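You operate a simulated robot arm through the tools that you are given. There is no shell and no other tool.

You are at the controls of a simulated robot arm. One attempt, no reset.

TASK
Try the size 12 bolt in the thread gauge, then rack it again.
Fine: turn it clockwise until its marker shows green; gauge cover shut at the end; leave the other bolts. Where these are worked on the way, their far stop is far enough and under half their travel is too little: gauge cover.

Only the result counts: the job must be done as asked and must still hold three seconds after the hand-in. Knocking over, shifting, dropping, spilling or breaking anything else fails it. A push-on lid holds only when it is set on centred and level and pressed home; a screw cap is set on level and turned clockwise until tight.

THE ROBOT
A 6-joint arm with a two-finger parallel gripper, fixed in place. Base frame: the origin is at the foot of the arm, x ahead of it, y to its left, z up; the work surface is at about z = 0.84. Readings come in m, degrees, newtons and seconds.
With the tool pointing down near the work surface it reaches from about 0.24 to 0.64 m from the base axis. Its first joint turns from -66.0 to 66.0 degrees. Payload 2.7 kg.
The tool frame sits at the grasp point between the pads (the TCP): z along the fingers, y along the line on which they close. The tips reach 0.023 m beyond it. The gripper opens to 0.094 m. The fingers are 0.038 m wide and 0.01 m thick; the gripper's body (0.054 by 0.096 m) begins 0.039 m behind the TCP.
Orientation is that of the tool frame in the base frame, as a unit quaternion [x, y, z, w]. With the fingers straight down and closing along the base's y, the tool's x points along the base's -x, its y along +y and its z along -z.

THE INTERFACE
- The arm moves only by the tool arm_command. Its argument "moves" is a list of rows, each a list of 3 entries, a list of its own where there are three numbers: the shift along the tool's x, y, z in units of 40 mm (1.0 is 40 mm), then the turn, a rotation vector about the tool's x, y, z in units of 8 degrees (1.0 is 8 degrees), then the gripper command, from -1 (shut) to 1 (fully open), values between in proportion. In form: [[[tx, ty, tz], [rx, ry, rz], gripper], ...]. A call has 1 to 20 rows; each row shifts and turns the commanded pose from where the row before left it, along the tool's axes as they then stand. A call with a number of a shift or a turn outside -1 to 1 is refused whole. A row lasts 0.2 s, in which the tool goes at most 0.05 m and 8.6 degrees; a call with a longer step from one row to the next is refused whole, and so is a gripper value outside its range. Where a pose cannot be reached the arm comes as near as it can. A force on the tool above 40 N (or 10 N above the force at the start of the call, whichever is more), or a blocked arm, ends the call early, and 0.2 s more pass. The fingers move at their own pace (about 0.045 m/s each) and stop on an object; they squeeze with about 41 N. The grip force told is the motor's: it shows also when the fingers shut on nothing. Time passes only in rows, and 0.2 s behind the last, so rows that do not move let the fingers close. It gives the time, the measured TCP pose, the force on the tool (base axes), the opening and the grip force at its end, in the units of the frame above (readings bear some noise), with the torque about the TCP (base axes, N m) and any sound that the robot's microphone picked up.
- Cameras (640 x 400 px; columns grow to the right, rows downward): "scene" is fixed at [0.0721, -0.4293, 1.4029]; the picture's right is [0.81, -0.58, 0.00], its down [-0.34, -0.47, -0.81] and it looks along [0.47, 0.66, -0.58] (base axes); focal length 324 px, centre (320, 200). "wrist" rides on the gripper at [0.086, 0.016, -0.074] in the tool frame; the picture's right is [-0.18, 0.98, 0.00], its down [-0.58, -0.11, -0.81] and it looks along [-0.79, -0.15, 0.59] (tool axes); focal length 243 px, centre (320, 200). There is no depth. A picture from a camera that has moved, and an enlarged one, comes with that camera's place and axes in the base frame and with its lens.
- capture(camera): a new picture of that camera. No time passes.
- inspect(camera, box): a new picture of the part [left, top, right, bottom] of that camera's present view, enlarged. No time passes.
- sign_off(): hands the job in; it is judged then, once.

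Places have to be worked out from the pictures, the camera data and where the tool is seen. Open the gripper and draw the arm clear of the work before you hand the job in, unless the task says otherwise.

The tools are called after "Request:" by a JSON object that holds its "op" and its "data". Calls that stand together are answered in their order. arm_command: Moves the arm, as the interface text tells. Its arguments: {"type":"object","properties":{"moves":{"type":"array","items":{"type":"array"}}},"required":["moves"]} The other tools are called the same way: capture (camera) takes a picture; inspect (camera, box) takes an enlarged picture of a part of a camera's view; sign_off () hands the job in.

At the start:

```text
time: 0.0
tcp_pos: [0.3287, -0.0546, 1.1248]
tcp_rot: [0.0, 1.0, 0.001, 0.001]
wrist_force: [0.0, -1.4, -0.3]
wrist_torque: [0.0, 0.01, -0.03]
width: 0.0939
gripper_force: 0.2
```

scene: 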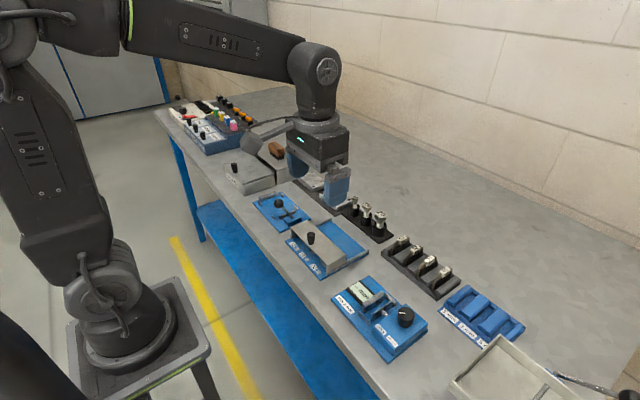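
wrist: 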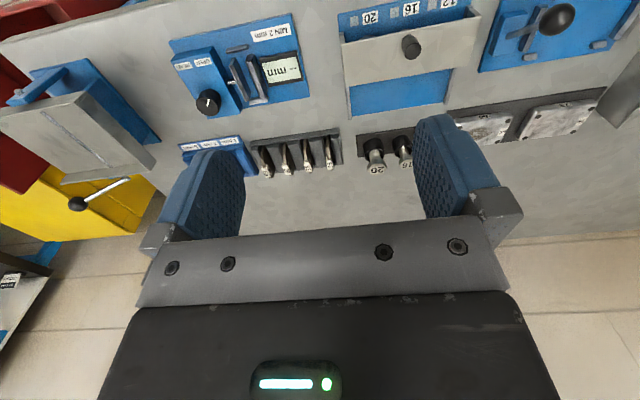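

I'll start by looking closely at the workspace with both cameras before I move anything.

Request:
{"op": "inspect", "data": {"camera": "scene", "box": [240, 170, 400, 290]}}

Request:
{"op": "inspect", "data": {"camera": "scene", "box": [320, 180, 460, 280]}}

Request:
{"op": "inspect", "data": {"camera": "wrist", "box": [320, 0, 500, 120]}}

Request:
{"op": "inspect", "data": {"camera": "wrist", "box": [240, 100, 440, 220]}}

Request:
{"op": "inspect", "data": {"camera": "scene", "box": [320, 260, 440, 370]}}

```text
3.33 times, centred on (320, 230) of scene
camera zoom: at [0.0721, -0.4293, 1.4029], right [0.81, -0.58, 0.0], down [-0.34, -0.47, -0.81], along [0.47, 0.66, -0.58], focal length 1079 px, centre (320, 100)
```

zoom: 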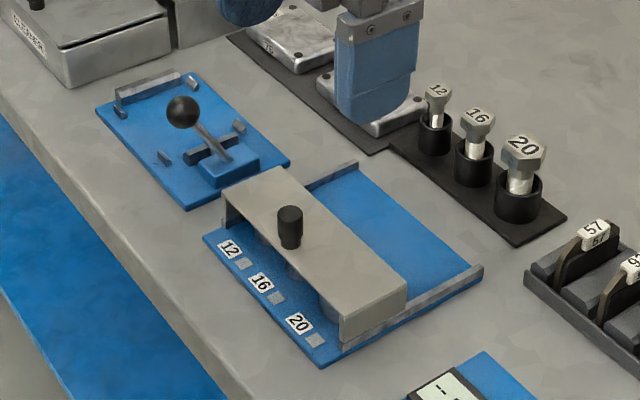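

```text
4.00 times, centred on (390, 230) of scene
camera zoom: at [0.0721, -0.4293, 1.4029], right [0.81, -0.58, 0.0], down [-0.34, -0.47, -0.81], along [0.47, 0.66, -0.58], focal length 1295 px, centre (40, 80)
```

zoom: 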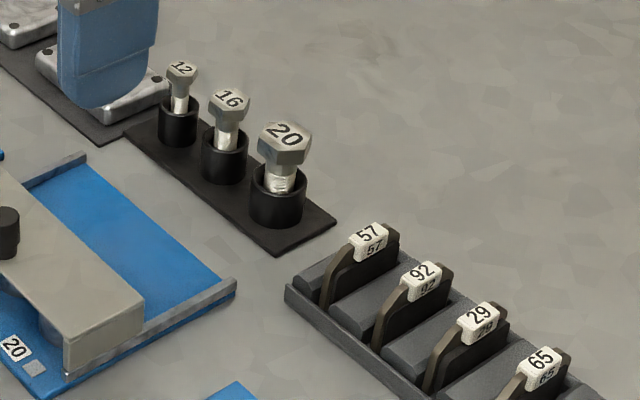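

```text
3.33 times, centred on (410, 60) of wrist
camera zoom: at [0.2422, -0.0393, 1.1983], right [0.18, 0.98, 0.0], down [0.58, -0.11, 0.81], along [0.79, -0.15, -0.59], focal length 809 px, centre (20, 667)
```

zoom: 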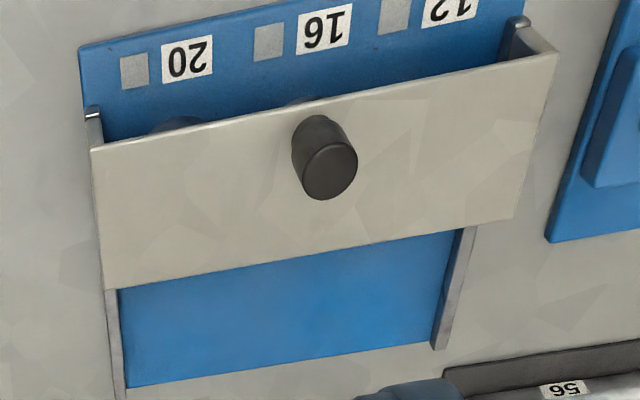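

```text
3.20 times, centred on (340, 160) of wrist
camera zoom: at [0.2422, -0.0393, 1.1983], right [0.18, 0.98, 0.0], down [0.58, -0.11, 0.81], along [0.79, -0.15, -0.59], focal length 776 px, centre (256, 328)
```

zoom: 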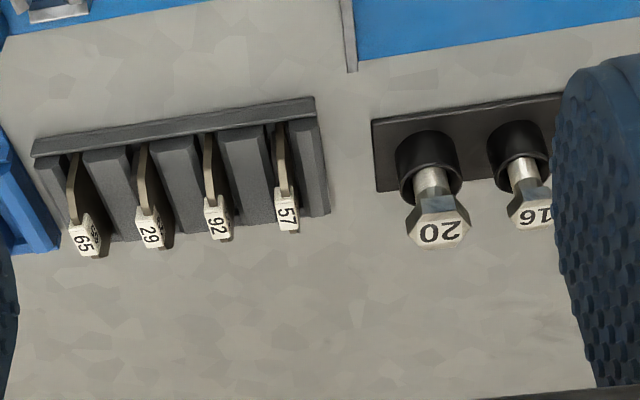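

```text
3.64 times, centred on (380, 315) of scene
camera zoom: at [0.0721, -0.4293, 1.4029], right [0.81, -0.58, 0.0], down [-0.34, -0.47, -0.81], along [0.47, 0.66, -0.58], focal length 1177 px, centre (102, -218)
```

zoom: 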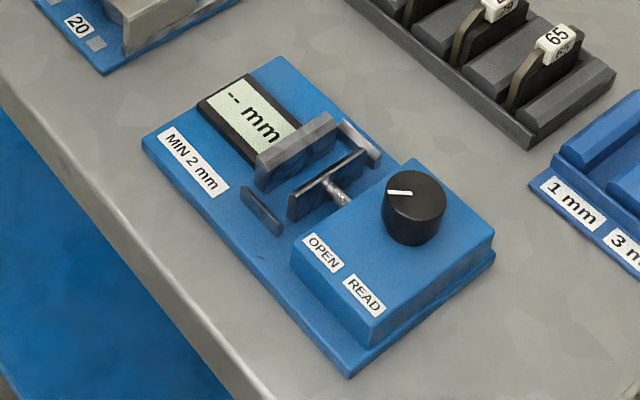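

The gauge is the blue fixture with a grey sliding cover. Triangulating both cameras puts its knob top near (0.381, 0.041, 0.903), with the rails running on toward +x. The size 12 bolt is the leftmost in the rack, near (0.568, 0.101, 0.895). I'll move above the knob at a safe height and look again.

Request:
{"op": "arm_command", "data": {"moves": [[[-0.262, 0.478, 0.62], [0, 0, 0], 1], [[-0.262, 0.478, 0.62], [0, 0, 0], 1], [[-0.262, 0.478, 0.62], [0, 0, 0], 0.2], [[-0.262, 0.478, 0.62], [0, 0, 0], 0.0], [[-0.262, 0.478, 0.62], [0, 0, 0], 0.0], [[0, 0, 0], [0, 0, 0], 0.0]]}}

Request:
{"op": "capture", "data": {"camera": "wrist"}}

Request:
{"op": "capture", "data": {"camera": "scene"}}

```text
time: 1.4
tcp_pos: [0.3808, 0.0413, 1.0023]
tcp_rot: [0.0, 1.0, 0.0, 0.0]
wrist_force: [0.0, 0.2, 0.7]
wrist_torque: [0.0, 0.0, -0.01]
width: 0.0469
gripper_force: 0.0
```

```text
taken
camera wrist: at [0.2945, 0.0572, 1.0755], right [0.18, 0.98, 0.0], down [0.58, -0.11, 0.81], along [0.79, -0.15, -0.59], focal length 243 px, centre (320, 200)
```

wrist: 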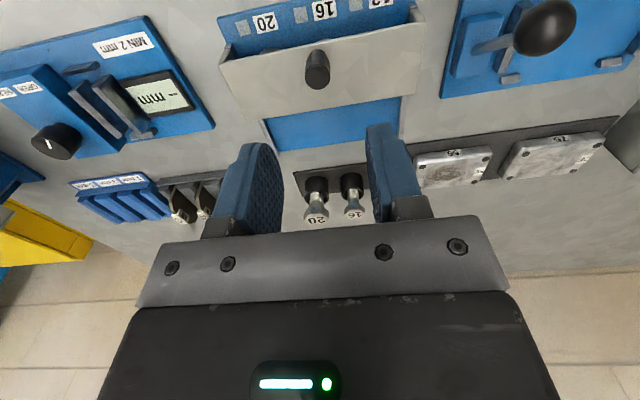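

```text
taken
```

scene: 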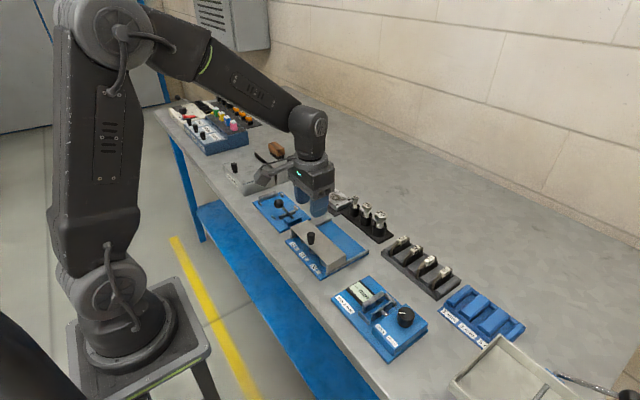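

The TCP should now be directly above the knob. I'll zoom in on the gauge to refine the cover and knob geometry.

Request:
{"op": "inspect", "data": {"camera": "wrist", "box": [210, 0, 430, 150]}}

Request:
{"op": "inspect", "data": {"camera": "scene", "box": [280, 200, 380, 290]}}

Request:
{"op": "inspect", "data": {"camera": "wrist", "box": [280, 150, 400, 230]}}

```text
2.67 times, centred on (320, 75) of wrist
camera zoom: at [0.2945, 0.0572, 1.0755], right [0.18, 0.98, 0.0], down [0.58, -0.11, 0.81], along [0.79, -0.15, -0.59], focal length 647 px, centre (320, 533)
```

zoom: 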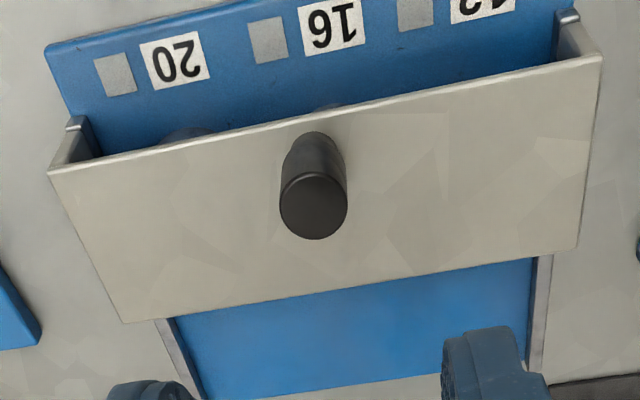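

```text
4.44 times, centred on (330, 245) of scene
camera zoom: at [0.0721, -0.4293, 1.4029], right [0.81, -0.58, 0.0], down [-0.34, -0.47, -0.81], along [0.47, 0.66, -0.58], focal length 1438 px, centre (276, 0)
```

zoom: 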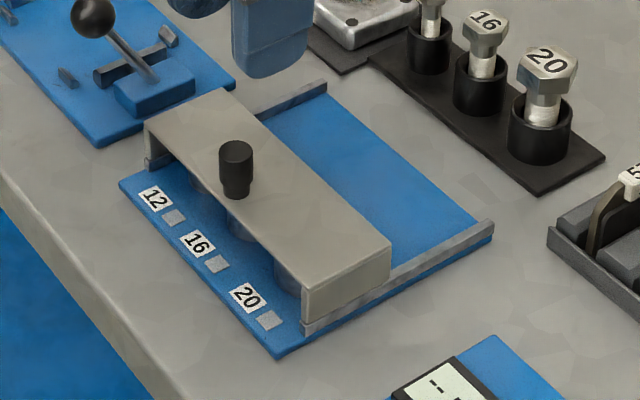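

```text
5.00 times, centred on (340, 190) of wrist
camera zoom: at [0.2945, 0.0572, 1.0755], right [0.18, 0.98, 0.0], down [0.58, -0.11, 0.81], along [0.79, -0.15, -0.59], focal length 1213 px, centre (220, 250)
```

zoom: 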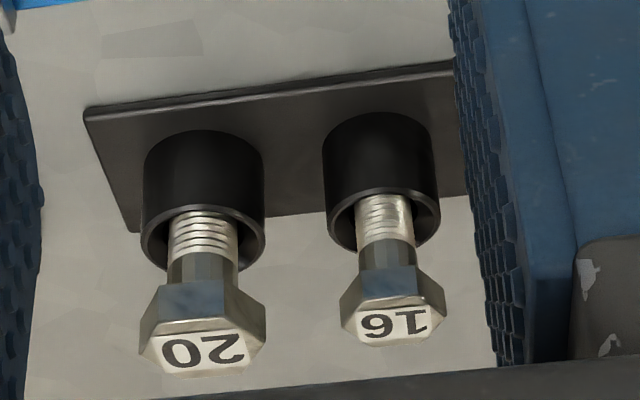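

The refined knob top is about (0.380, 0.039, 0.904), with the cover's top face at about z = 0.879. I'll descend so the fingers straddle the knob with the tips 6–7 mm above the cover, then check.

Request:
{"op": "arm_command", "data": {"moves": [[[0.02, -0.045, 0.8], [0, 0, 0], 0.0], [[0, 0, 0.8], [0, 0, 0], 0.0], [[0, 0, 0.75], [0, 0, 0], 0.0], [[0, 0, 0], [0, 0, 0], 0.0]]}}

Request:
{"op": "capture", "data": {"camera": "wrist"}}

Request:
{"op": "inspect", "data": {"camera": "scene", "box": [270, 190, 390, 290]}}

```text
time: 2.4
tcp_pos: [0.3819, 0.038, 0.9058]
tcp_rot: [0.0, 1.0, 0.0, 0.0]
wrist_force: [0.1, -0.4, 0.2]
wrist_torque: [0.0, -0.01, -0.02]
width: 0.0471
gripper_force: 0.1
```

```text
taken
camera wrist: at [0.2951, 0.0545, 0.9798], right [0.18, 0.98, 0.0], down [0.58, -0.11, 0.81], along [0.79, -0.15, -0.59], focal length 243 px, centre (320, 200)
```

wrist: 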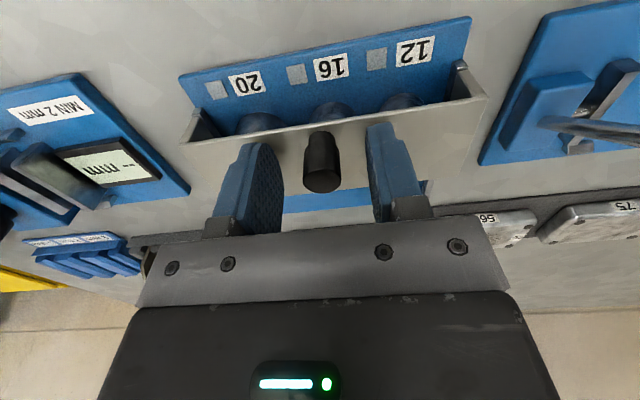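

```text
4.00 times, centred on (330, 240) of scene
camera zoom: at [0.0721, -0.4293, 1.4029], right [0.81, -0.58, 0.0], down [-0.34, -0.47, -0.81], along [0.47, 0.66, -0.58], focal length 1295 px, centre (280, 40)
```

zoom: 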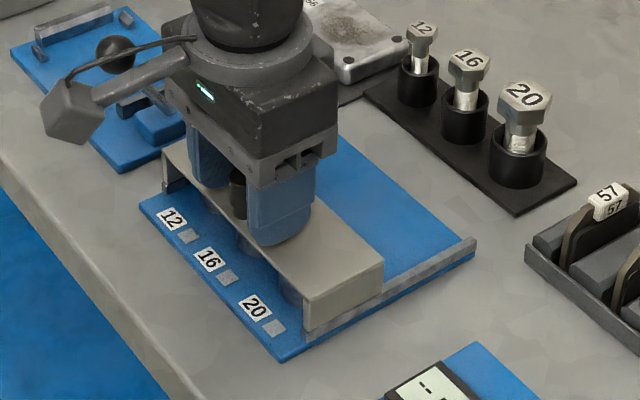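

The knob is centred between the fingers. I'll close on it.

Request:
{"op": "arm_command", "data": {"moves": [[[0, 0, 0], [0, 0, 0], -0.9], [[0, 0, 0], [0, 0, 0], -0.9], [[0, 0, 0], [0, 0, 0], -0.9]]}}

Request:
{"op": "inspect", "data": {"camera": "wrist", "box": [180, 0, 500, 200]}}

```text
time: 3.2
tcp_pos: [0.3811, 0.0393, 0.9066]
tcp_rot: [0.0, 1.0, 0.001, 0.0]
wrist_force: [0.2, 19.2, -3.7]
wrist_torque: [0.21, 0.05, -0.08]
width: 0.0179
gripper_force: 45.2
```

```text
2.00 times, centred on (340, 100) of wrist
camera zoom: at [0.295, 0.0558, 0.9801], right [0.18, 0.98, 0.0], down [0.58, -0.11, 0.81], along [0.79, -0.15, -0.59], focal length 485 px, centre (280, 400)
```

zoom: 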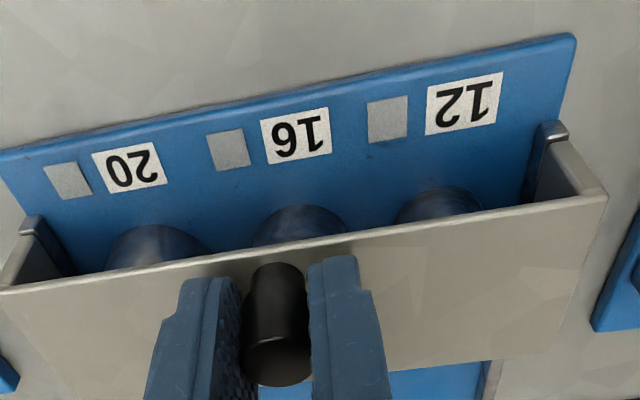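

The grip on the knob is solid at 17.9 mm, with some side load of about 19 N in y. I'll ease it with a small +y shift and start sliding the cover away in +x.

Request:
{"op": "arm_command", "data": {"moves": [[[0, 0.05, 0], [0, 0, 0], -0.9], [[-0.25, 0, 0], [0, 0, 0], -0.9], [[-0.25, 0, 0], [0, 0, 0], -0.9]]}}

Request:
{"op": "inspect", "data": {"camera": "scene", "box": [270, 190, 390, 290]}}

```text
time: 4.0
tcp_pos: [0.4003, 0.0404, 0.9071]
tcp_rot: [-0.001, 1.0, -0.001, -0.001]
wrist_force: [-0.7, 0.2, -12.2]
wrist_torque: [-0.02, -0.79, 0.02]
width: 0.0178
gripper_force: 45.0
```

```text
4.00 times, centred on (330, 240) of scene
camera zoom: at [0.0722, -0.4293, 1.4029], right [0.81, -0.58, 0.0], down [-0.34, -0.47, -0.81], along [0.47, 0.66, -0.58], focal length 1295 px, centre (280, 40)
```

zoom: 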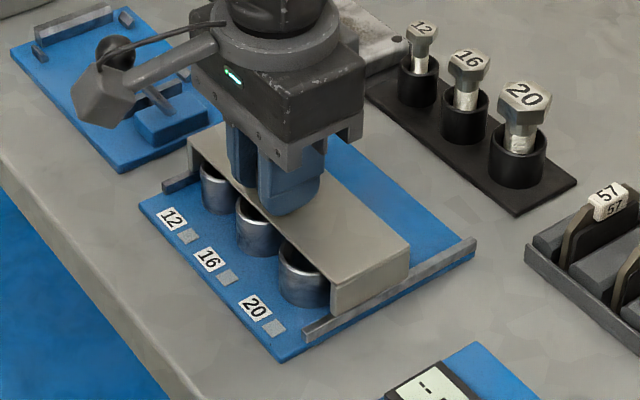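

The cover slides freely and the sockets are coming into view. I'll keep going toward its far stop.

Request:
{"op": "arm_command", "data": {"moves": [[[-0.25, 0, 0], [0, 0, 0], -0.9], [[-0.25, 0, 0], [0, 0, 0], -0.9], [[-0.25, 0, 0], [0, 0, 0], -0.9], [[-0.25, 0, 0], [0, 0, 0], -0.9]]}}

Request:
{"op": "inspect", "data": {"camera": "scene", "box": [270, 190, 390, 290]}}

```text
time: 5.0
tcp_pos: [0.4413, 0.04, 0.9066]
tcp_rot: [0.0, 1.0, 0.0, -0.001]
wrist_force: [-0.7, 2.1, -7.1]
wrist_torque: [-0.09, 0.64, 0.0]
width: 0.0176
gripper_force: 45.1
```

```text
4.00 times, centred on (330, 240) of scene
camera zoom: at [0.0722, -0.4293, 1.4029], right [0.81, -0.58, 0.0], down [-0.34, -0.47, -0.81], along [0.47, 0.66, -0.58], focal length 1295 px, centre (280, 40)
```

zoom: 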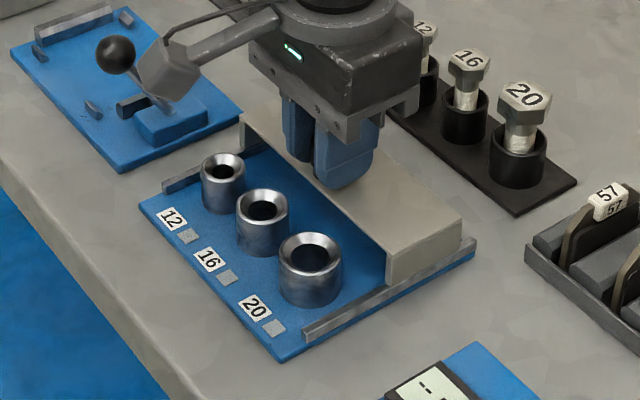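

The sockets are now fully uncovered. I'll push on until the far stop is felt.

Request:
{"op": "arm_command", "data": {"moves": [[[-0.125, 0, 0], [0, 0, 0], -0.9], [[-0.125, 0, 0], [0, 0, 0], -0.9], [[-0.125, 0, 0], [0, 0, 0], -0.9], [[-0.125, 0, 0], [0, 0, 0], -0.9]]}}

Request:
{"op": "inspect", "data": {"camera": "scene", "box": [270, 190, 390, 290]}}

```text
time: 6.0
tcp_pos: [0.4565, 0.0399, 0.9043]
tcp_rot: [0.0, 1.0, -0.001, -0.007]
wrist_force: [-29.6, 1.6, 4.5]
wrist_torque: [0.05, 0.26, 0.01]
width: 0.0179
gripper_force: 44.8
```

```text
4.00 times, centred on (330, 240) of scene
camera zoom: at [0.0713, -0.4293, 1.4029], right [0.81, -0.58, 0.0], down [-0.34, -0.47, -0.81], along [0.47, 0.66, -0.58], focal length 1295 px, centre (280, 40)
```

zoom: 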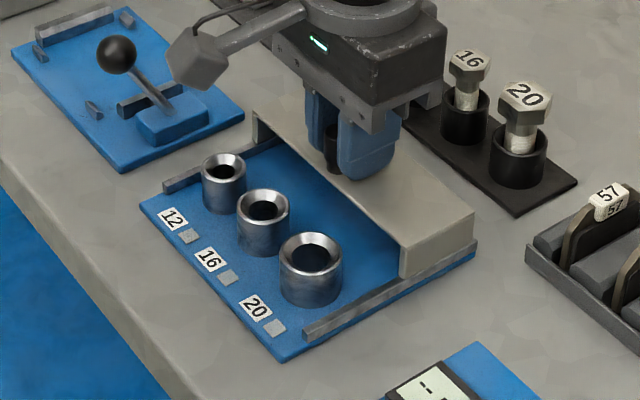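

I feel the far stop, with a −30 N reaction and the knob at x ≈ 0.456, so the cover is fully open. I'll relax the push, release the knob and rise.

Request:
{"op": "arm_command", "data": {"moves": [[[0.08, 0, 0], [0, 0, 0], -0.9], [[0, 0, 0], [0, 0, 0], 0.0], [[0, 0, 0], [0, 0, 0], 0.0], [[0, 0, -0.5], [0, 0, 0], 0.0], [[0, 0, -1], [0, 0, 0], 0.0], [[0, 0, -1], [0, 0, 0], 0.0], [[0, 0, 0], [0, 0, 0], 0.0]]}}

Request:
{"op": "capture", "data": {"camera": "wrist"}}

Request:
{"op": "capture", "data": {"camera": "scene"}}

```text
time: 7.6
tcp_pos: [0.4579, 0.0396, 1.0067]
tcp_rot: [0.0, 1.0, 0.0, 0.0]
wrist_force: [0.7, 0.4, 0.2]
wrist_torque: [0.02, 0.01, 0.01]
width: 0.0471
gripper_force: 0.0
```

```text
taken
camera wrist: at [0.3707, 0.0555, 1.0797], right [0.18, 0.98, 0.0], down [0.58, -0.11, 0.81], along [0.79, -0.15, -0.59], focal length 243 px, centre (320, 200)
```

wrist: 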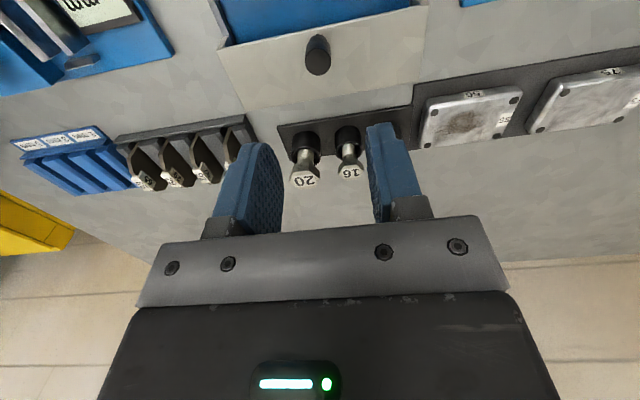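

```text
taken
```

scene: 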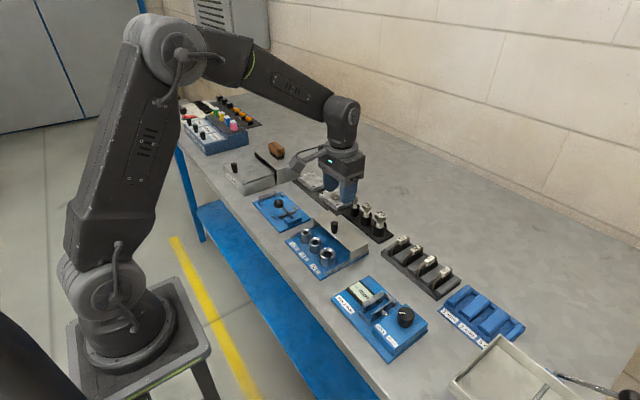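

The cover is at its stop and the arm is clear. I'll move above the size 12 bolt for a close look, and inspect the gauge sockets at the same time.

Request:
{"op": "arm_command", "data": {"moves": [[[-0.9, 0.5, 0], [0, 0, 0], 0.0], [[-0.9, 0.5, 0], [0, 0, 0], 0.0], [[-0.85, 0.54, 0], [0, 0, 0], 0.0], [[0, 0, 0], [0, 0, 0], 0.0]]}}

Request:
{"op": "capture", "data": {"camera": "wrist"}}

Request:
{"op": "inspect", "data": {"camera": "scene", "box": [275, 200, 375, 290]}}

Request:
{"op": "inspect", "data": {"camera": "scene", "box": [325, 180, 405, 250]}}

```text
time: 8.6
tcp_pos: [0.5646, 0.1059, 1.0048]
tcp_rot: [0.0, 1.0, 0.001, 0.0]
wrist_force: [0.0, -0.1, 0.5]
wrist_torque: [-0.01, 0.0, -0.03]
width: 0.0467
gripper_force: 0.1
```

```text
taken
camera wrist: at [0.4771, 0.1207, 1.078], right [0.18, 0.98, 0.0], down [0.58, -0.11, 0.81], along [0.79, -0.15, -0.59], focal length 243 px, centre (320, 200)
```

wrist: 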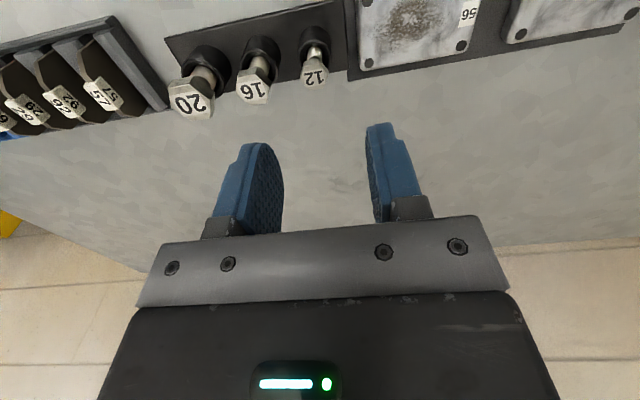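

```text
4.44 times, centred on (325, 245) of scene
camera zoom: at [0.0721, -0.4293, 1.4029], right [0.81, -0.58, 0.0], down [-0.34, -0.47, -0.81], along [0.47, 0.66, -0.58], focal length 1438 px, centre (298, 0)
```

zoom: 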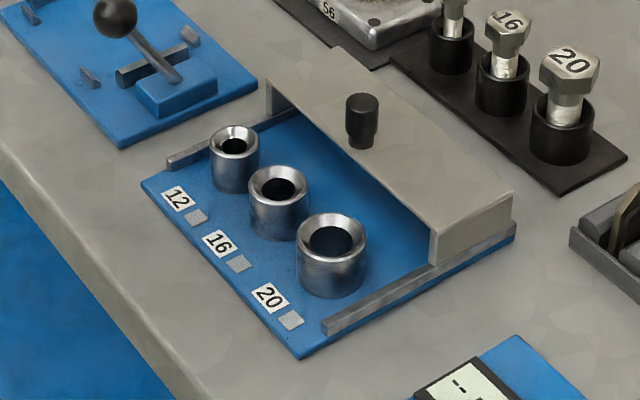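

```text
5.71 times, centred on (365, 215) of scene
camera zoom: at [0.0721, -0.4293, 1.4029], right [0.81, -0.58, 0.0], down [-0.34, -0.47, -0.81], along [0.47, 0.66, -0.58], focal length 1850 px, centre (63, 114)
```

zoom: 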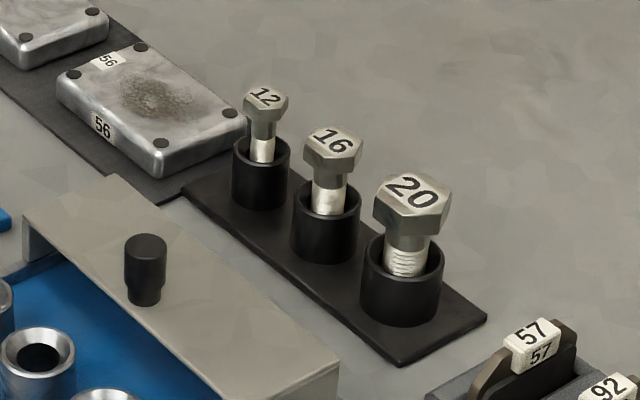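

Request:
{"op": "inspect", "data": {"camera": "wrist", "box": [265, 10, 365, 100]}}

Request:
{"op": "inspect", "data": {"camera": "scene", "box": [350, 185, 385, 222]}}

```text
4.44 times, centred on (315, 55) of wrist
camera zoom: at [0.4771, 0.1207, 1.078], right [0.18, 0.98, 0.0], down [0.58, -0.11, 0.81], along [0.79, -0.15, -0.59], focal length 1078 px, centre (342, 844)
```

zoom: 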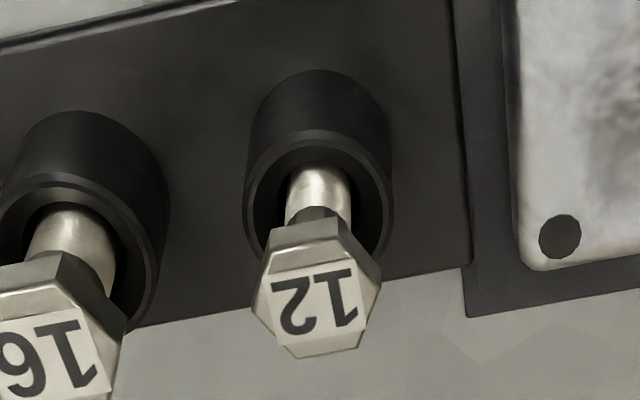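

```text
10.81 times, centred on (368, 204) of scene
camera zoom: at [0.0721, -0.4293, 1.4029], right [0.81, -0.58, 0.0], down [-0.34, -0.47, -0.81], along [0.47, 0.66, -0.58], focal length 3499 px, centre (-194, 162)
```

zoom: 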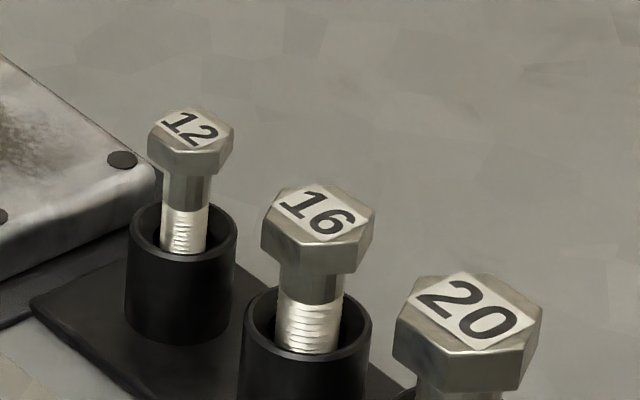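

The size 12 bolt's head triangulates to about (0.566, 0.0995) with its top at z ≈ 0.898. It is about 18 mm across flats, with flats facing ±x. I'll turn the gripper 90° counter-clockwise so it closes along base x onto those flats, which also leaves clockwise travel for later.

Request:
{"op": "arm_command", "data": {"moves": [[[0, 0, 0], [0, 0, -1], 0.0], [[0, 0, 0], [0, 0, -1], 0.0], [[0, 0, 0], [0, 0, -1], 0.0], [[0, 0, 0], [0, 0, -1], 0.0], [[0, 0, 0], [0, 0, -1], 0.0], [[0, 0, 0], [0, 0, -1], 0.0], [[0, 0, 0], [0, 0, -1], 0.0], [[0, 0, 0], [0, 0, -1], 0.0], [[0, 0, 0], [0, 0, -1], 0.0], [[0, 0, 0], [0, 0, -1], 0.0], [[0, 0, 0], [0, 0, -1], 0.0], [[0, 0, 0], [0, 0, -0.25], 0.0], [[0, 0, 0], [0, 0, 0], 0.0]]}}

Request:
{"op": "capture", "data": {"camera": "wrist"}}

Request:
{"op": "capture", "data": {"camera": "scene"}}

```text
time: 11.4
tcp_pos: [0.5629, 0.1021, 1.0072]
tcp_rot: [0.708, -0.706, 0.0, 0.0]
wrist_force: [0.1, 0.0, 0.2]
wrist_torque: [0.02, 0.0, 0.01]
width: 0.047
gripper_force: 0.0
```

```text
taken
camera wrist: at [0.5466, 0.0156, 1.0803], right [-0.98, 0.18, 0.0], down [0.11, 0.58, 0.81], along [0.15, 0.79, -0.59], focal length 243 px, centre (320, 200)
```

wrist: 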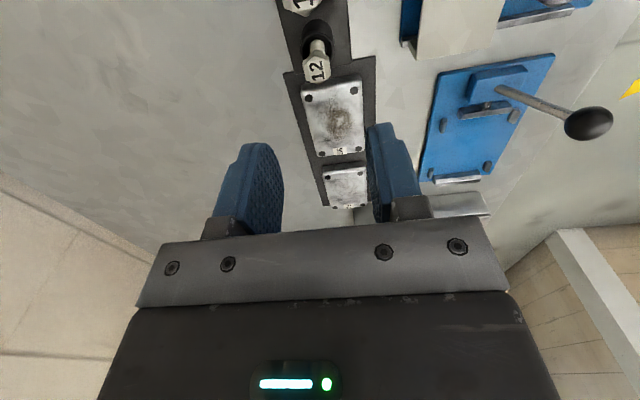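

```text
taken
```

scene: 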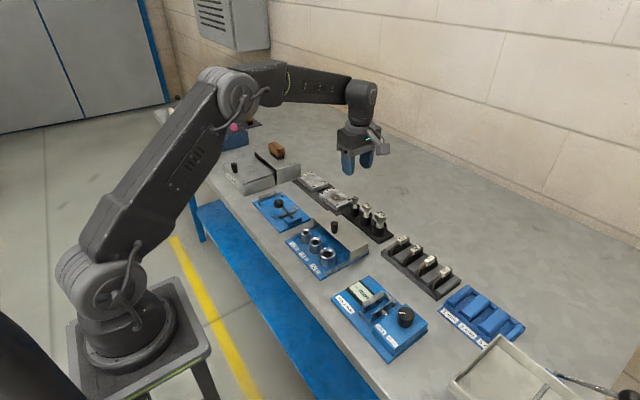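

The gripper now closes along base x. I'll zoom on the bolt to refine its position from this second angle.

Request:
{"op": "inspect", "data": {"camera": "wrist", "box": [270, 0, 370, 100]}}

Request:
{"op": "inspect", "data": {"camera": "scene", "box": [350, 185, 385, 222]}}

```text
4.00 times, centred on (320, 50) of wrist
camera zoom: at [0.5466, 0.0156, 1.0803], right [-0.98, 0.18, 0.0], down [0.11, 0.58, 0.81], along [0.15, 0.79, -0.59], focal length 970 px, centre (320, 800)
```

zoom: 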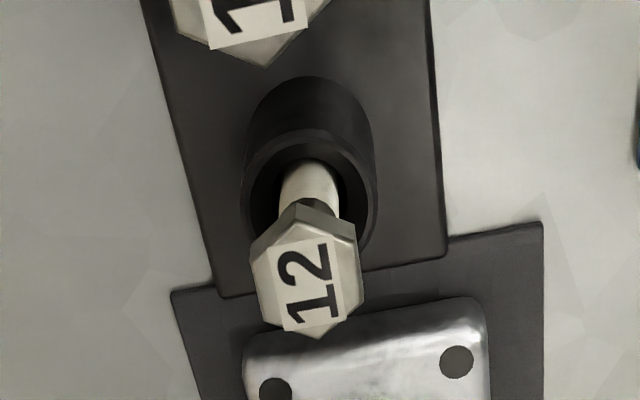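

```text
10.81 times, centred on (368, 204) of scene
camera zoom: at [0.0721, -0.4293, 1.4029], right [0.81, -0.58, 0.0], down [-0.34, -0.47, -0.81], along [0.47, 0.66, -0.58], focal length 3499 px, centre (-194, 162)
```

zoom: 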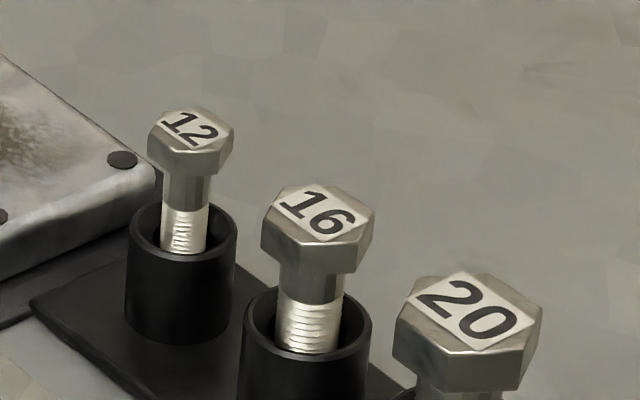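

From this view the bolt head centre comes to about (0.565, 0.0996), which agrees with the first estimate. I'll align and descend partway, with the tips still above the head, to verify centring.

Request:
{"op": "arm_command", "data": {"moves": [[[0.08, -0.06, 0.5], [0, 0, 0], 0.0], [[0, 0, 0.5], [0, 0, 0], 0.0], [[0, 0, 0.5], [0, 0, 0], 0.0], [[0, 0, 0.0], [0, 0, 0], 0.0]]}}

Request:
{"op": "inspect", "data": {"camera": "wrist", "box": [200, 60, 440, 210]}}

Request:
{"op": "inspect", "data": {"camera": "scene", "box": [330, 160, 410, 220]}}

```text
time: 12.4
tcp_pos: [0.5658, 0.0987, 0.9455]
tcp_rot: [0.707, -0.707, 0.0, 0.0]
wrist_force: [0.6, 0.3, -0.5]
wrist_torque: [0.01, -0.02, 0.01]
width: 0.0467
gripper_force: 0.0
```

```text
2.67 times, centred on (320, 135) of wrist
camera zoom: at [0.5495, 0.0118, 1.0204], right [-0.98, 0.18, 0.0], down [0.11, 0.58, 0.81], along [0.15, 0.79, -0.59], focal length 647 px, centre (320, 373)
```

zoom: 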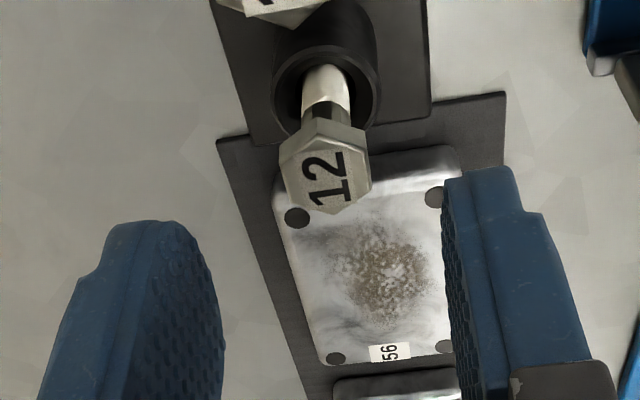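

```text
6.67 times, centred on (370, 190) of scene
camera zoom: at [0.0721, -0.4293, 1.4029], right [0.81, -0.58, 0.0], down [-0.34, -0.47, -0.81], along [0.47, 0.66, -0.58], focal length 2158 px, centre (-13, 267)
```

zoom: 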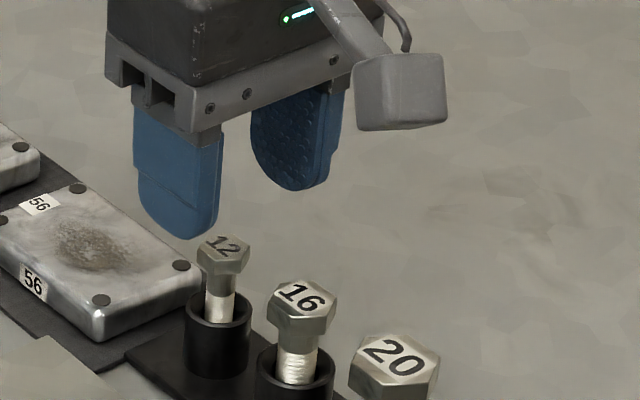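

The fingers straddle the bolt, and the head sits about 1.5 mm toward +y of the TCP. I'll correct that and lower to grasp height, TCP ≈ 0.904, leaving the tips above the rack sleeve.

Request:
{"op": "arm_command", "data": {"moves": [[[-0.04, 0.01, 0.5], [0, 0, 0], 0.0], [[0, 0, 0.3], [0, 0, 0], 0.0], [[0, 0, 0.27], [0, 0, 0], 0.0], [[0, 0, 0.0], [0, 0, 0], 0.0]]}}

Request:
{"op": "inspect", "data": {"camera": "wrist", "box": [200, 60, 440, 210]}}

Request:
{"op": "inspect", "data": {"camera": "scene", "box": [330, 170, 410, 230]}}

```text
time: 13.4
tcp_pos: [0.5645, 0.1015, 0.9045]
tcp_rot: [0.707, -0.707, 0.001, 0.0]
wrist_force: [0.2, -0.1, -0.1]
wrist_torque: [0.0, 0.03, 0.01]
width: 0.047
gripper_force: 0.1
```

```text
2.67 times, centred on (320, 135) of wrist
camera zoom: at [0.5487, 0.0145, 0.9777], right [-0.98, 0.18, 0.0], down [0.11, 0.58, 0.81], along [0.15, 0.79, -0.59], focal length 647 px, centre (320, 373)
```

zoom: 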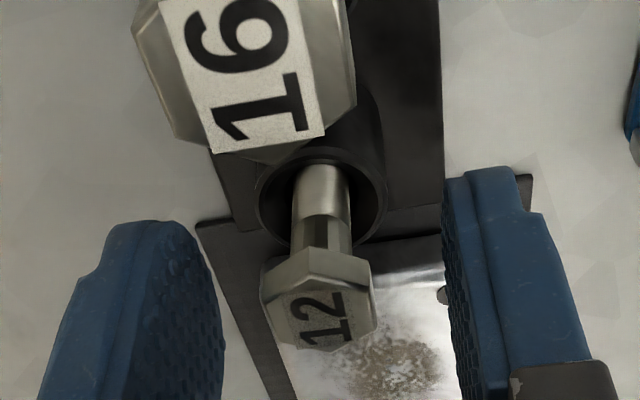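

```text
6.67 times, centred on (370, 200) of scene
camera zoom: at [0.0721, -0.4293, 1.4029], right [0.81, -0.58, 0.0], down [-0.34, -0.47, -0.81], along [0.47, 0.66, -0.58], focal length 2158 px, centre (-13, 200)
```

zoom: 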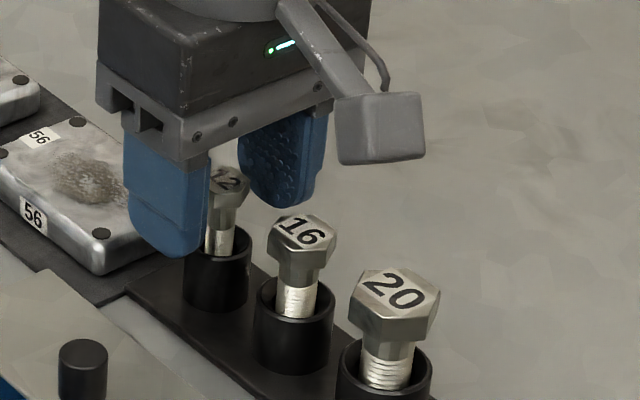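

The head now computes as centred on the TCP within about 0.5 mm. I'll close on the flats.

Request:
{"op": "arm_command", "data": {"moves": [[[0, 0, 0], [0, 0, 0], -0.9], [[0, 0, 0], [0, 0, 0], -0.9], [[0, 0, 0], [0, 0, 0], -0.9], [[0, 0, 0], [0, 0, 0], -0.9]]}}

Request:
{"op": "inspect", "data": {"camera": "wrist", "box": [200, 60, 440, 210]}}

Request:
{"op": "inspect", "data": {"camera": "scene", "box": [330, 170, 410, 230]}}

```text
time: 14.4
tcp_pos: [0.5654, 0.1016, 0.9045]
tcp_rot: [-0.707, 0.707, -0.001, 0.0]
wrist_force: [-0.2, -0.7, -0.7]
wrist_torque: [-0.01, 0.0, 0.02]
width: 0.0181
gripper_force: 40.6
```

```text
2.67 times, centred on (320, 135) of wrist
camera zoom: at [0.5488, 0.0144, 0.9779], right [-0.98, 0.18, 0.0], down [0.11, 0.58, 0.81], along [0.15, 0.79, -0.59], focal length 647 px, centre (320, 373)
```

zoom: 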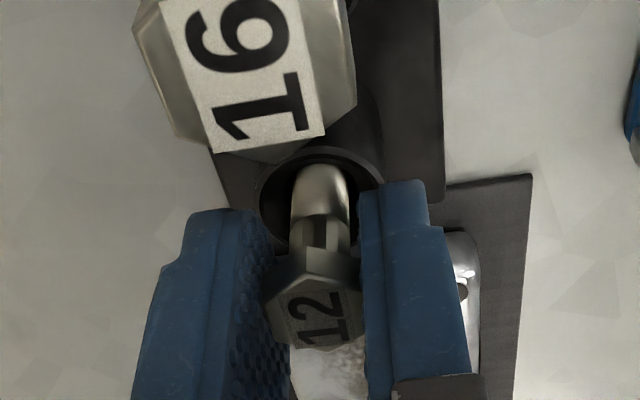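

```text
6.67 times, centred on (370, 200) of scene
camera zoom: at [0.0721, -0.4293, 1.4029], right [0.81, -0.58, 0.0], down [-0.34, -0.47, -0.81], along [0.47, 0.66, -0.58], focal length 2158 px, centre (-13, 200)
```

zoom: 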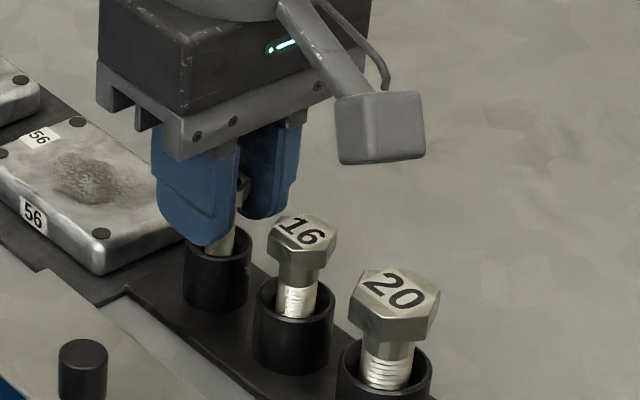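

The fingers are on the flats at 18.1 mm with a 40 N grip. Next I'll lift the bolt straight up out of the sleeve.

Request:
{"op": "arm_command", "data": {"moves": [[[0, 0, -0.2], [0, 0, 0], -0.9], [[0, 0, -0.4], [0, 0, 0], -0.9], [[0, 0, -0.6], [0, 0, 0], -0.9], [[0, 0, -0.6], [0, 0, 0], -0.9], [[0, 0, -0.6], [0, 0, 0], -0.9], [[0, 0, 0], [0, 0, 0], -0.9]]}}

Request:
{"op": "inspect", "data": {"camera": "wrist", "box": [200, 60, 440, 210]}}

Request:
{"op": "inspect", "data": {"camera": "scene", "box": [330, 140, 410, 230]}}

```text
time: 15.8
tcp_pos: [0.5647, 0.1008, 1.001]
tcp_rot: [-0.707, 0.707, 0.0, 0.001]
wrist_force: [0.7, 0.5, -0.5]
wrist_torque: [-0.01, -0.01, -0.01]
width: 0.0183
gripper_force: 41.3
```

```text
2.67 times, centred on (320, 135) of wrist
camera zoom: at [0.5476, 0.0142, 1.0748], right [-0.98, 0.18, 0.0], down [0.11, 0.58, 0.81], along [0.15, 0.79, -0.59], focal length 647 px, centre (320, 373)
```

zoom: 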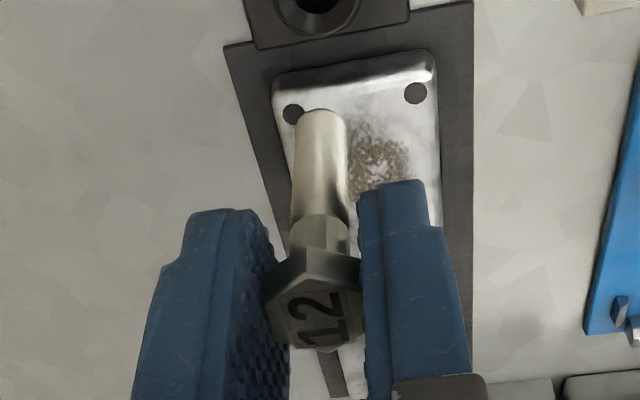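

```text
4.44 times, centred on (370, 185) of scene
camera zoom: at [0.0721, -0.4293, 1.4029], right [0.81, -0.58, 0.0], down [-0.34, -0.47, -0.81], along [0.47, 0.66, -0.58], focal length 1438 px, centre (98, 267)
```

zoom: 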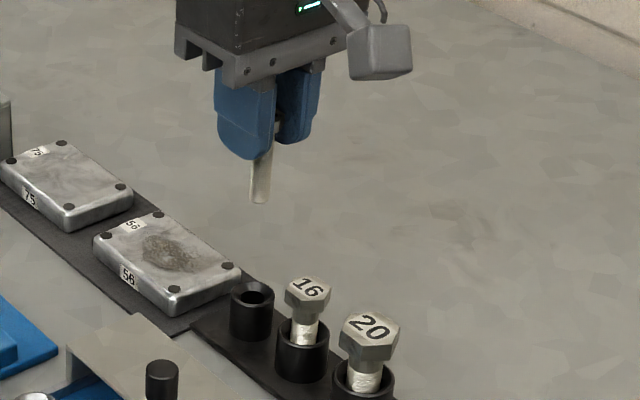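

The bolt is out, with its tip about 60 mm below the TCP, so it clears everything at this height. I'll carry it over toward gauge socket 12, roughly (0.395, 0.087), and look down at the socket.

Request:
{"op": "arm_command", "data": {"moves": [[[0.07, 0.85, 0], [0, 0, 0], -0.9], [[0.07, 0.85, 0], [0, 0, 0], -0.9], [[0.07, 0.85, 0], [0, 0, 0], -0.9], [[0.07, 0.85, 0], [0, 0, 0], -0.9], [[0.07, 0.85, 0], [0, 0, 0], -0.9], [[0, 0, 0], [0, 0, 0], -0.9]]}}

Request:
{"op": "inspect", "data": {"camera": "wrist", "box": [200, 0, 440, 150]}}

Request:
{"op": "inspect", "data": {"camera": "scene", "box": [270, 180, 370, 270]}}

Request:
{"op": "capture", "data": {"camera": "wrist"}}

```text
time: 17.2
tcp_pos: [0.3959, 0.0874, 0.9983]
tcp_rot: [0.707, -0.707, 0.0, 0.0]
wrist_force: [0.8, 0.1, -0.2]
wrist_torque: [-0.02, -0.03, -0.01]
width: 0.0182
gripper_force: 40.8
```

```text
2.67 times, centred on (320, 75) of wrist
camera zoom: at [0.379, 0.0004, 1.0717], right [-0.98, 0.18, 0.0], down [0.11, 0.58, 0.81], along [0.15, 0.79, -0.59], focal length 647 px, centre (320, 533)
```

zoom: 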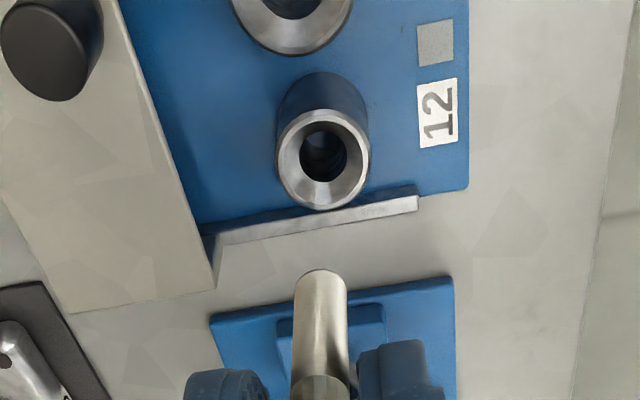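

```text
4.44 times, centred on (320, 225) of scene
camera zoom: at [0.0721, -0.4293, 1.4029], right [0.81, -0.58, 0.0], down [-0.34, -0.47, -0.81], along [0.47, 0.66, -0.58], focal length 1438 px, centre (320, 89)
```

zoom: 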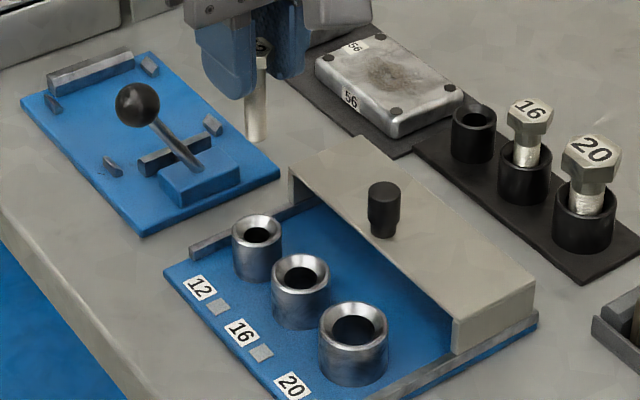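

```text
taken
camera wrist: at [0.379, 0.0004, 1.0717], right [-0.98, 0.18, 0.0], down [0.11, 0.58, 0.81], along [0.15, 0.79, -0.59], focal length 243 px, centre (320, 200)
```

wrist: 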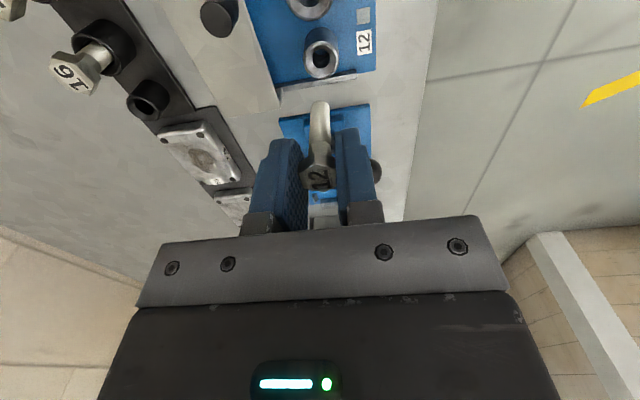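

The socket rim is almost directly below the bolt, estimated at (0.394–0.396, 0.086–0.089). I'll lower until the tip is just above the rim and fine-align visually from both cameras.

Request:
{"op": "arm_command", "data": {"moves": [[[0, 0, 0.5], [0, 0, 0], -0.9], [[0, 0, 0.5], [0, 0, 0], -0.9], [[0, 0, 0.375], [0, 0, 0], -0.9], [[0, 0, 0], [0, 0, 0], -0.9]]}}

Request:
{"op": "inspect", "data": {"camera": "wrist", "box": [240, 20, 400, 120]}}

Request:
{"op": "inspect", "data": {"camera": "scene", "box": [285, 205, 325, 245]}}

```text
time: 18.2
tcp_pos: [0.3964, 0.0861, 0.9442]
tcp_rot: [-0.707, 0.707, 0.0, -0.001]
wrist_force: [-0.4, 0.6, -0.9]
wrist_torque: [0.02, 0.03, 0.02]
width: 0.0183
gripper_force: 41.1
```

```text
4.00 times, centred on (320, 70) of wrist
camera zoom: at [0.3792, 0.0002, 1.0176], right [-0.98, 0.18, 0.0], down [0.11, 0.58, 0.81], along [0.15, 0.79, -0.59], focal length 970 px, centre (320, 720)
```

zoom: 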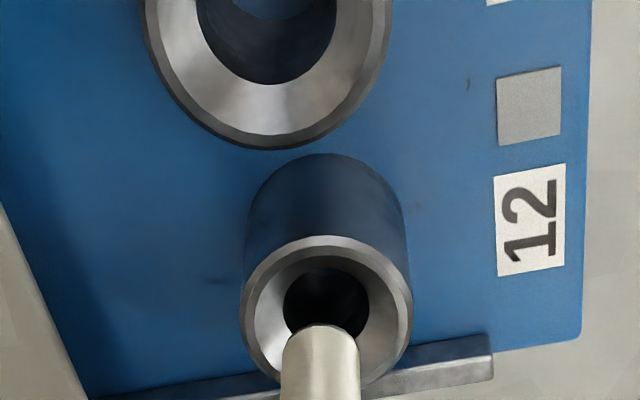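

```text
10.00 times, centred on (305, 225) of scene
camera zoom: at [0.0721, -0.4293, 1.4029], right [0.81, -0.58, 0.0], down [-0.34, -0.47, -0.81], along [0.47, 0.66, -0.58], focal length 3237 px, centre (470, -50)
```

zoom: 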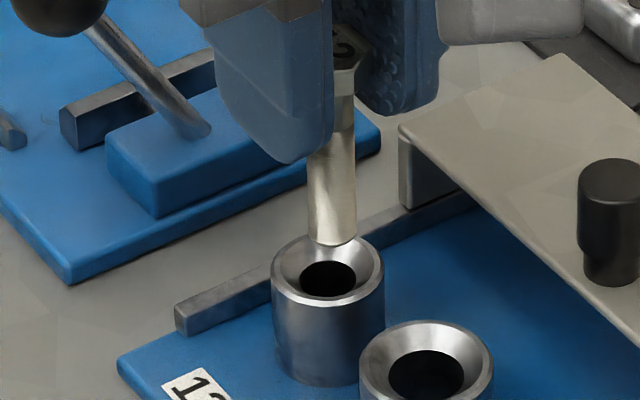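

Combining the two views, the bolt needs about −0.7 mm in x and +1.4 mm in y to be coaxial with socket 12. I'll apply that and lower gently into the funnel.

Request:
{"op": "arm_command", "data": {"moves": [[[-0.035, 0.018, 0], [0, 0, 0], -0.9], [[0, 0, 0.1], [0, 0, 0], -0.9], [[0, 0, 0.1], [0, 0, 0], -0.9], [[0, 0, 0.1], [0, 0, 0], -0.9], [[0, 0, 0], [0, 0, 0], -0.9]]}}

Request:
{"op": "inspect", "data": {"camera": "wrist", "box": [240, 20, 400, 120]}}

Request:
{"op": "inspect", "data": {"camera": "scene", "box": [285, 205, 325, 245]}}

```text
time: 19.4
tcp_pos: [0.3953, 0.0884, 0.9317]
tcp_rot: [-0.707, 0.707, 0.001, 0.0]
wrist_force: [-0.1, 0.1, -0.9]
wrist_torque: [0.0, 0.03, -0.03]
width: 0.0182
gripper_force: 41.1
```

```text
4.00 times, centred on (320, 70) of wrist
camera zoom: at [0.3787, 0.0009, 1.0061], right [-0.98, 0.18, 0.0], down [0.11, 0.58, 0.81], along [0.15, 0.79, -0.59], focal length 970 px, centre (320, 720)
```

zoom: 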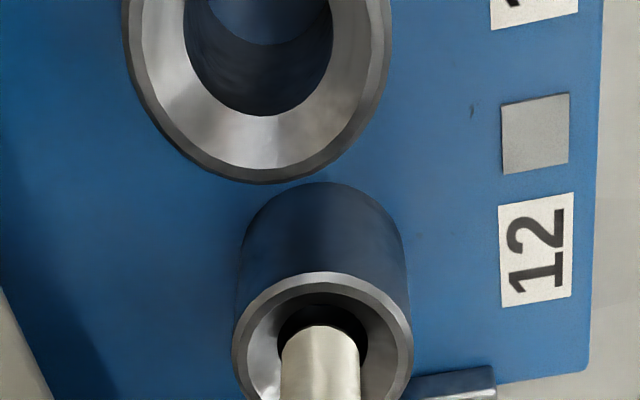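

```text
10.00 times, centred on (305, 225) of scene
camera zoom: at [0.0721, -0.4293, 1.4029], right [0.81, -0.58, 0.0], down [-0.34, -0.47, -0.81], along [0.47, 0.66, -0.58], focal length 3237 px, centre (470, -50)
```

zoom: 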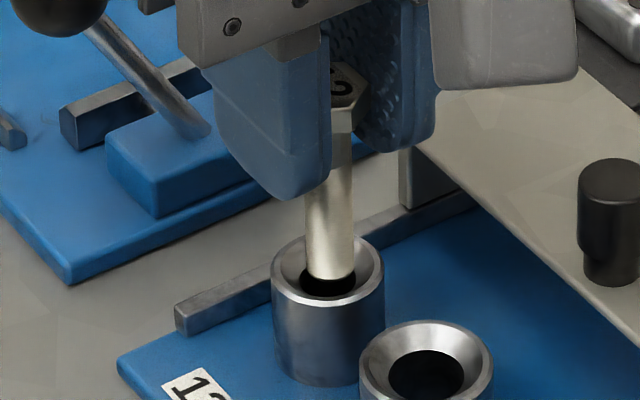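

The tip is entering the funnel, coaxial within about 0.4 mm and with no contact force yet. I'll continue down in small steps, watching the force.

Request:
{"op": "arm_command", "data": {"moves": [[[0, 0.008, 0.08], [0, 0, 0], -0.9], [[0, 0, 0.08], [0, 0, 0], -0.9], [[0, 0, 0.08], [0, 0, 0], -0.9], [[0, 0, 0], [0, 0, 0], -0.9]]}}

Request:
{"op": "inspect", "data": {"camera": "scene", "box": [285, 205, 325, 245]}}

```text
time: 20.4
tcp_pos: [0.3933, 0.0868, 0.9231]
tcp_rot: [0.707, -0.707, 0.0, 0.0]
wrist_force: [-0.4, 0.0, -0.6]
wrist_torque: [0.01, 0.0, 0.01]
width: 0.0181
gripper_force: 40.6
```

```text
10.00 times, centred on (305, 225) of scene
camera zoom: at [0.0721, -0.4293, 1.4029], right [0.81, -0.58, 0.0], down [-0.34, -0.47, -0.81], along [0.47, 0.66, -0.58], focal length 3237 px, centre (470, -50)
```

zoom: 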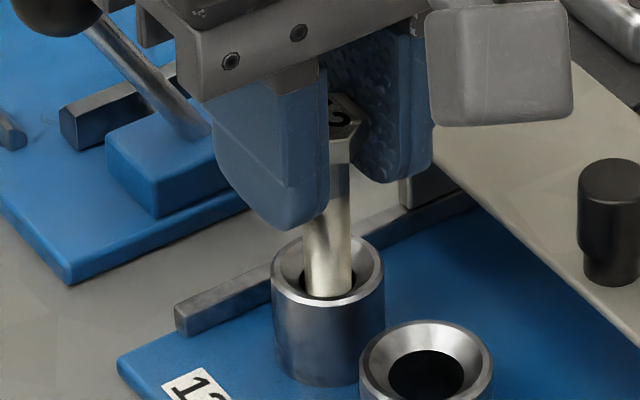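

Still free and going in cleanly. I'll carry on down in small steps.

Request:
{"op": "arm_command", "data": {"moves": [[[0, 0, 0.06], [0, 0, 0], -0.9], [[0, 0, 0.06], [0, 0, 0], -0.9], [[0, 0, 0.06], [0, 0, 0], -0.9], [[0, 0, 0], [0, 0, 0], -0.9]]}}

Request:
{"op": "inspect", "data": {"camera": "scene", "box": [285, 205, 325, 245]}}

Request:
{"op": "inspect", "data": {"camera": "wrist", "box": [220, 20, 420, 160]}}

```text
time: 21.4
tcp_pos: [0.3957, 0.088, 0.9162]
tcp_rot: [-0.707, 0.707, 0.0, 0.0]
wrist_force: [0.5, 0.2, -0.6]
wrist_torque: [0.04, -0.01, -0.03]
width: 0.0186
gripper_force: 41.2
```

```text
10.00 times, centred on (305, 225) of scene
camera zoom: at [0.0721, -0.4293, 1.4029], right [0.81, -0.58, 0.0], down [-0.34, -0.47, -0.81], along [0.47, 0.66, -0.58], focal length 3237 px, centre (470, -50)
```

zoom: 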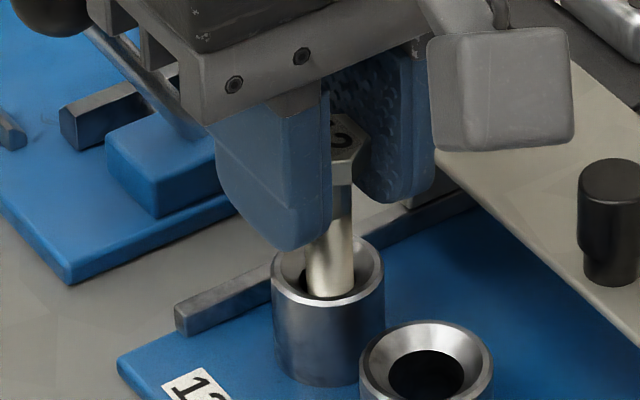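

```text
2.86 times, centred on (320, 90) of wrist
camera zoom: at [0.3785, 0.0014, 0.99], right [-0.98, 0.18, 0.0], down [0.11, 0.58, 0.81], along [0.15, 0.79, -0.59], focal length 693 px, centre (320, 514)
```

zoom: 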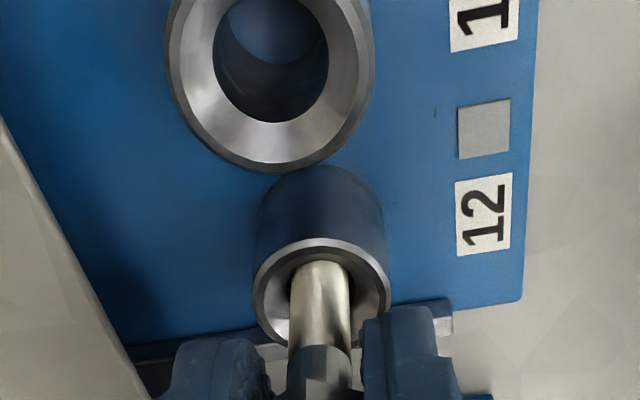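

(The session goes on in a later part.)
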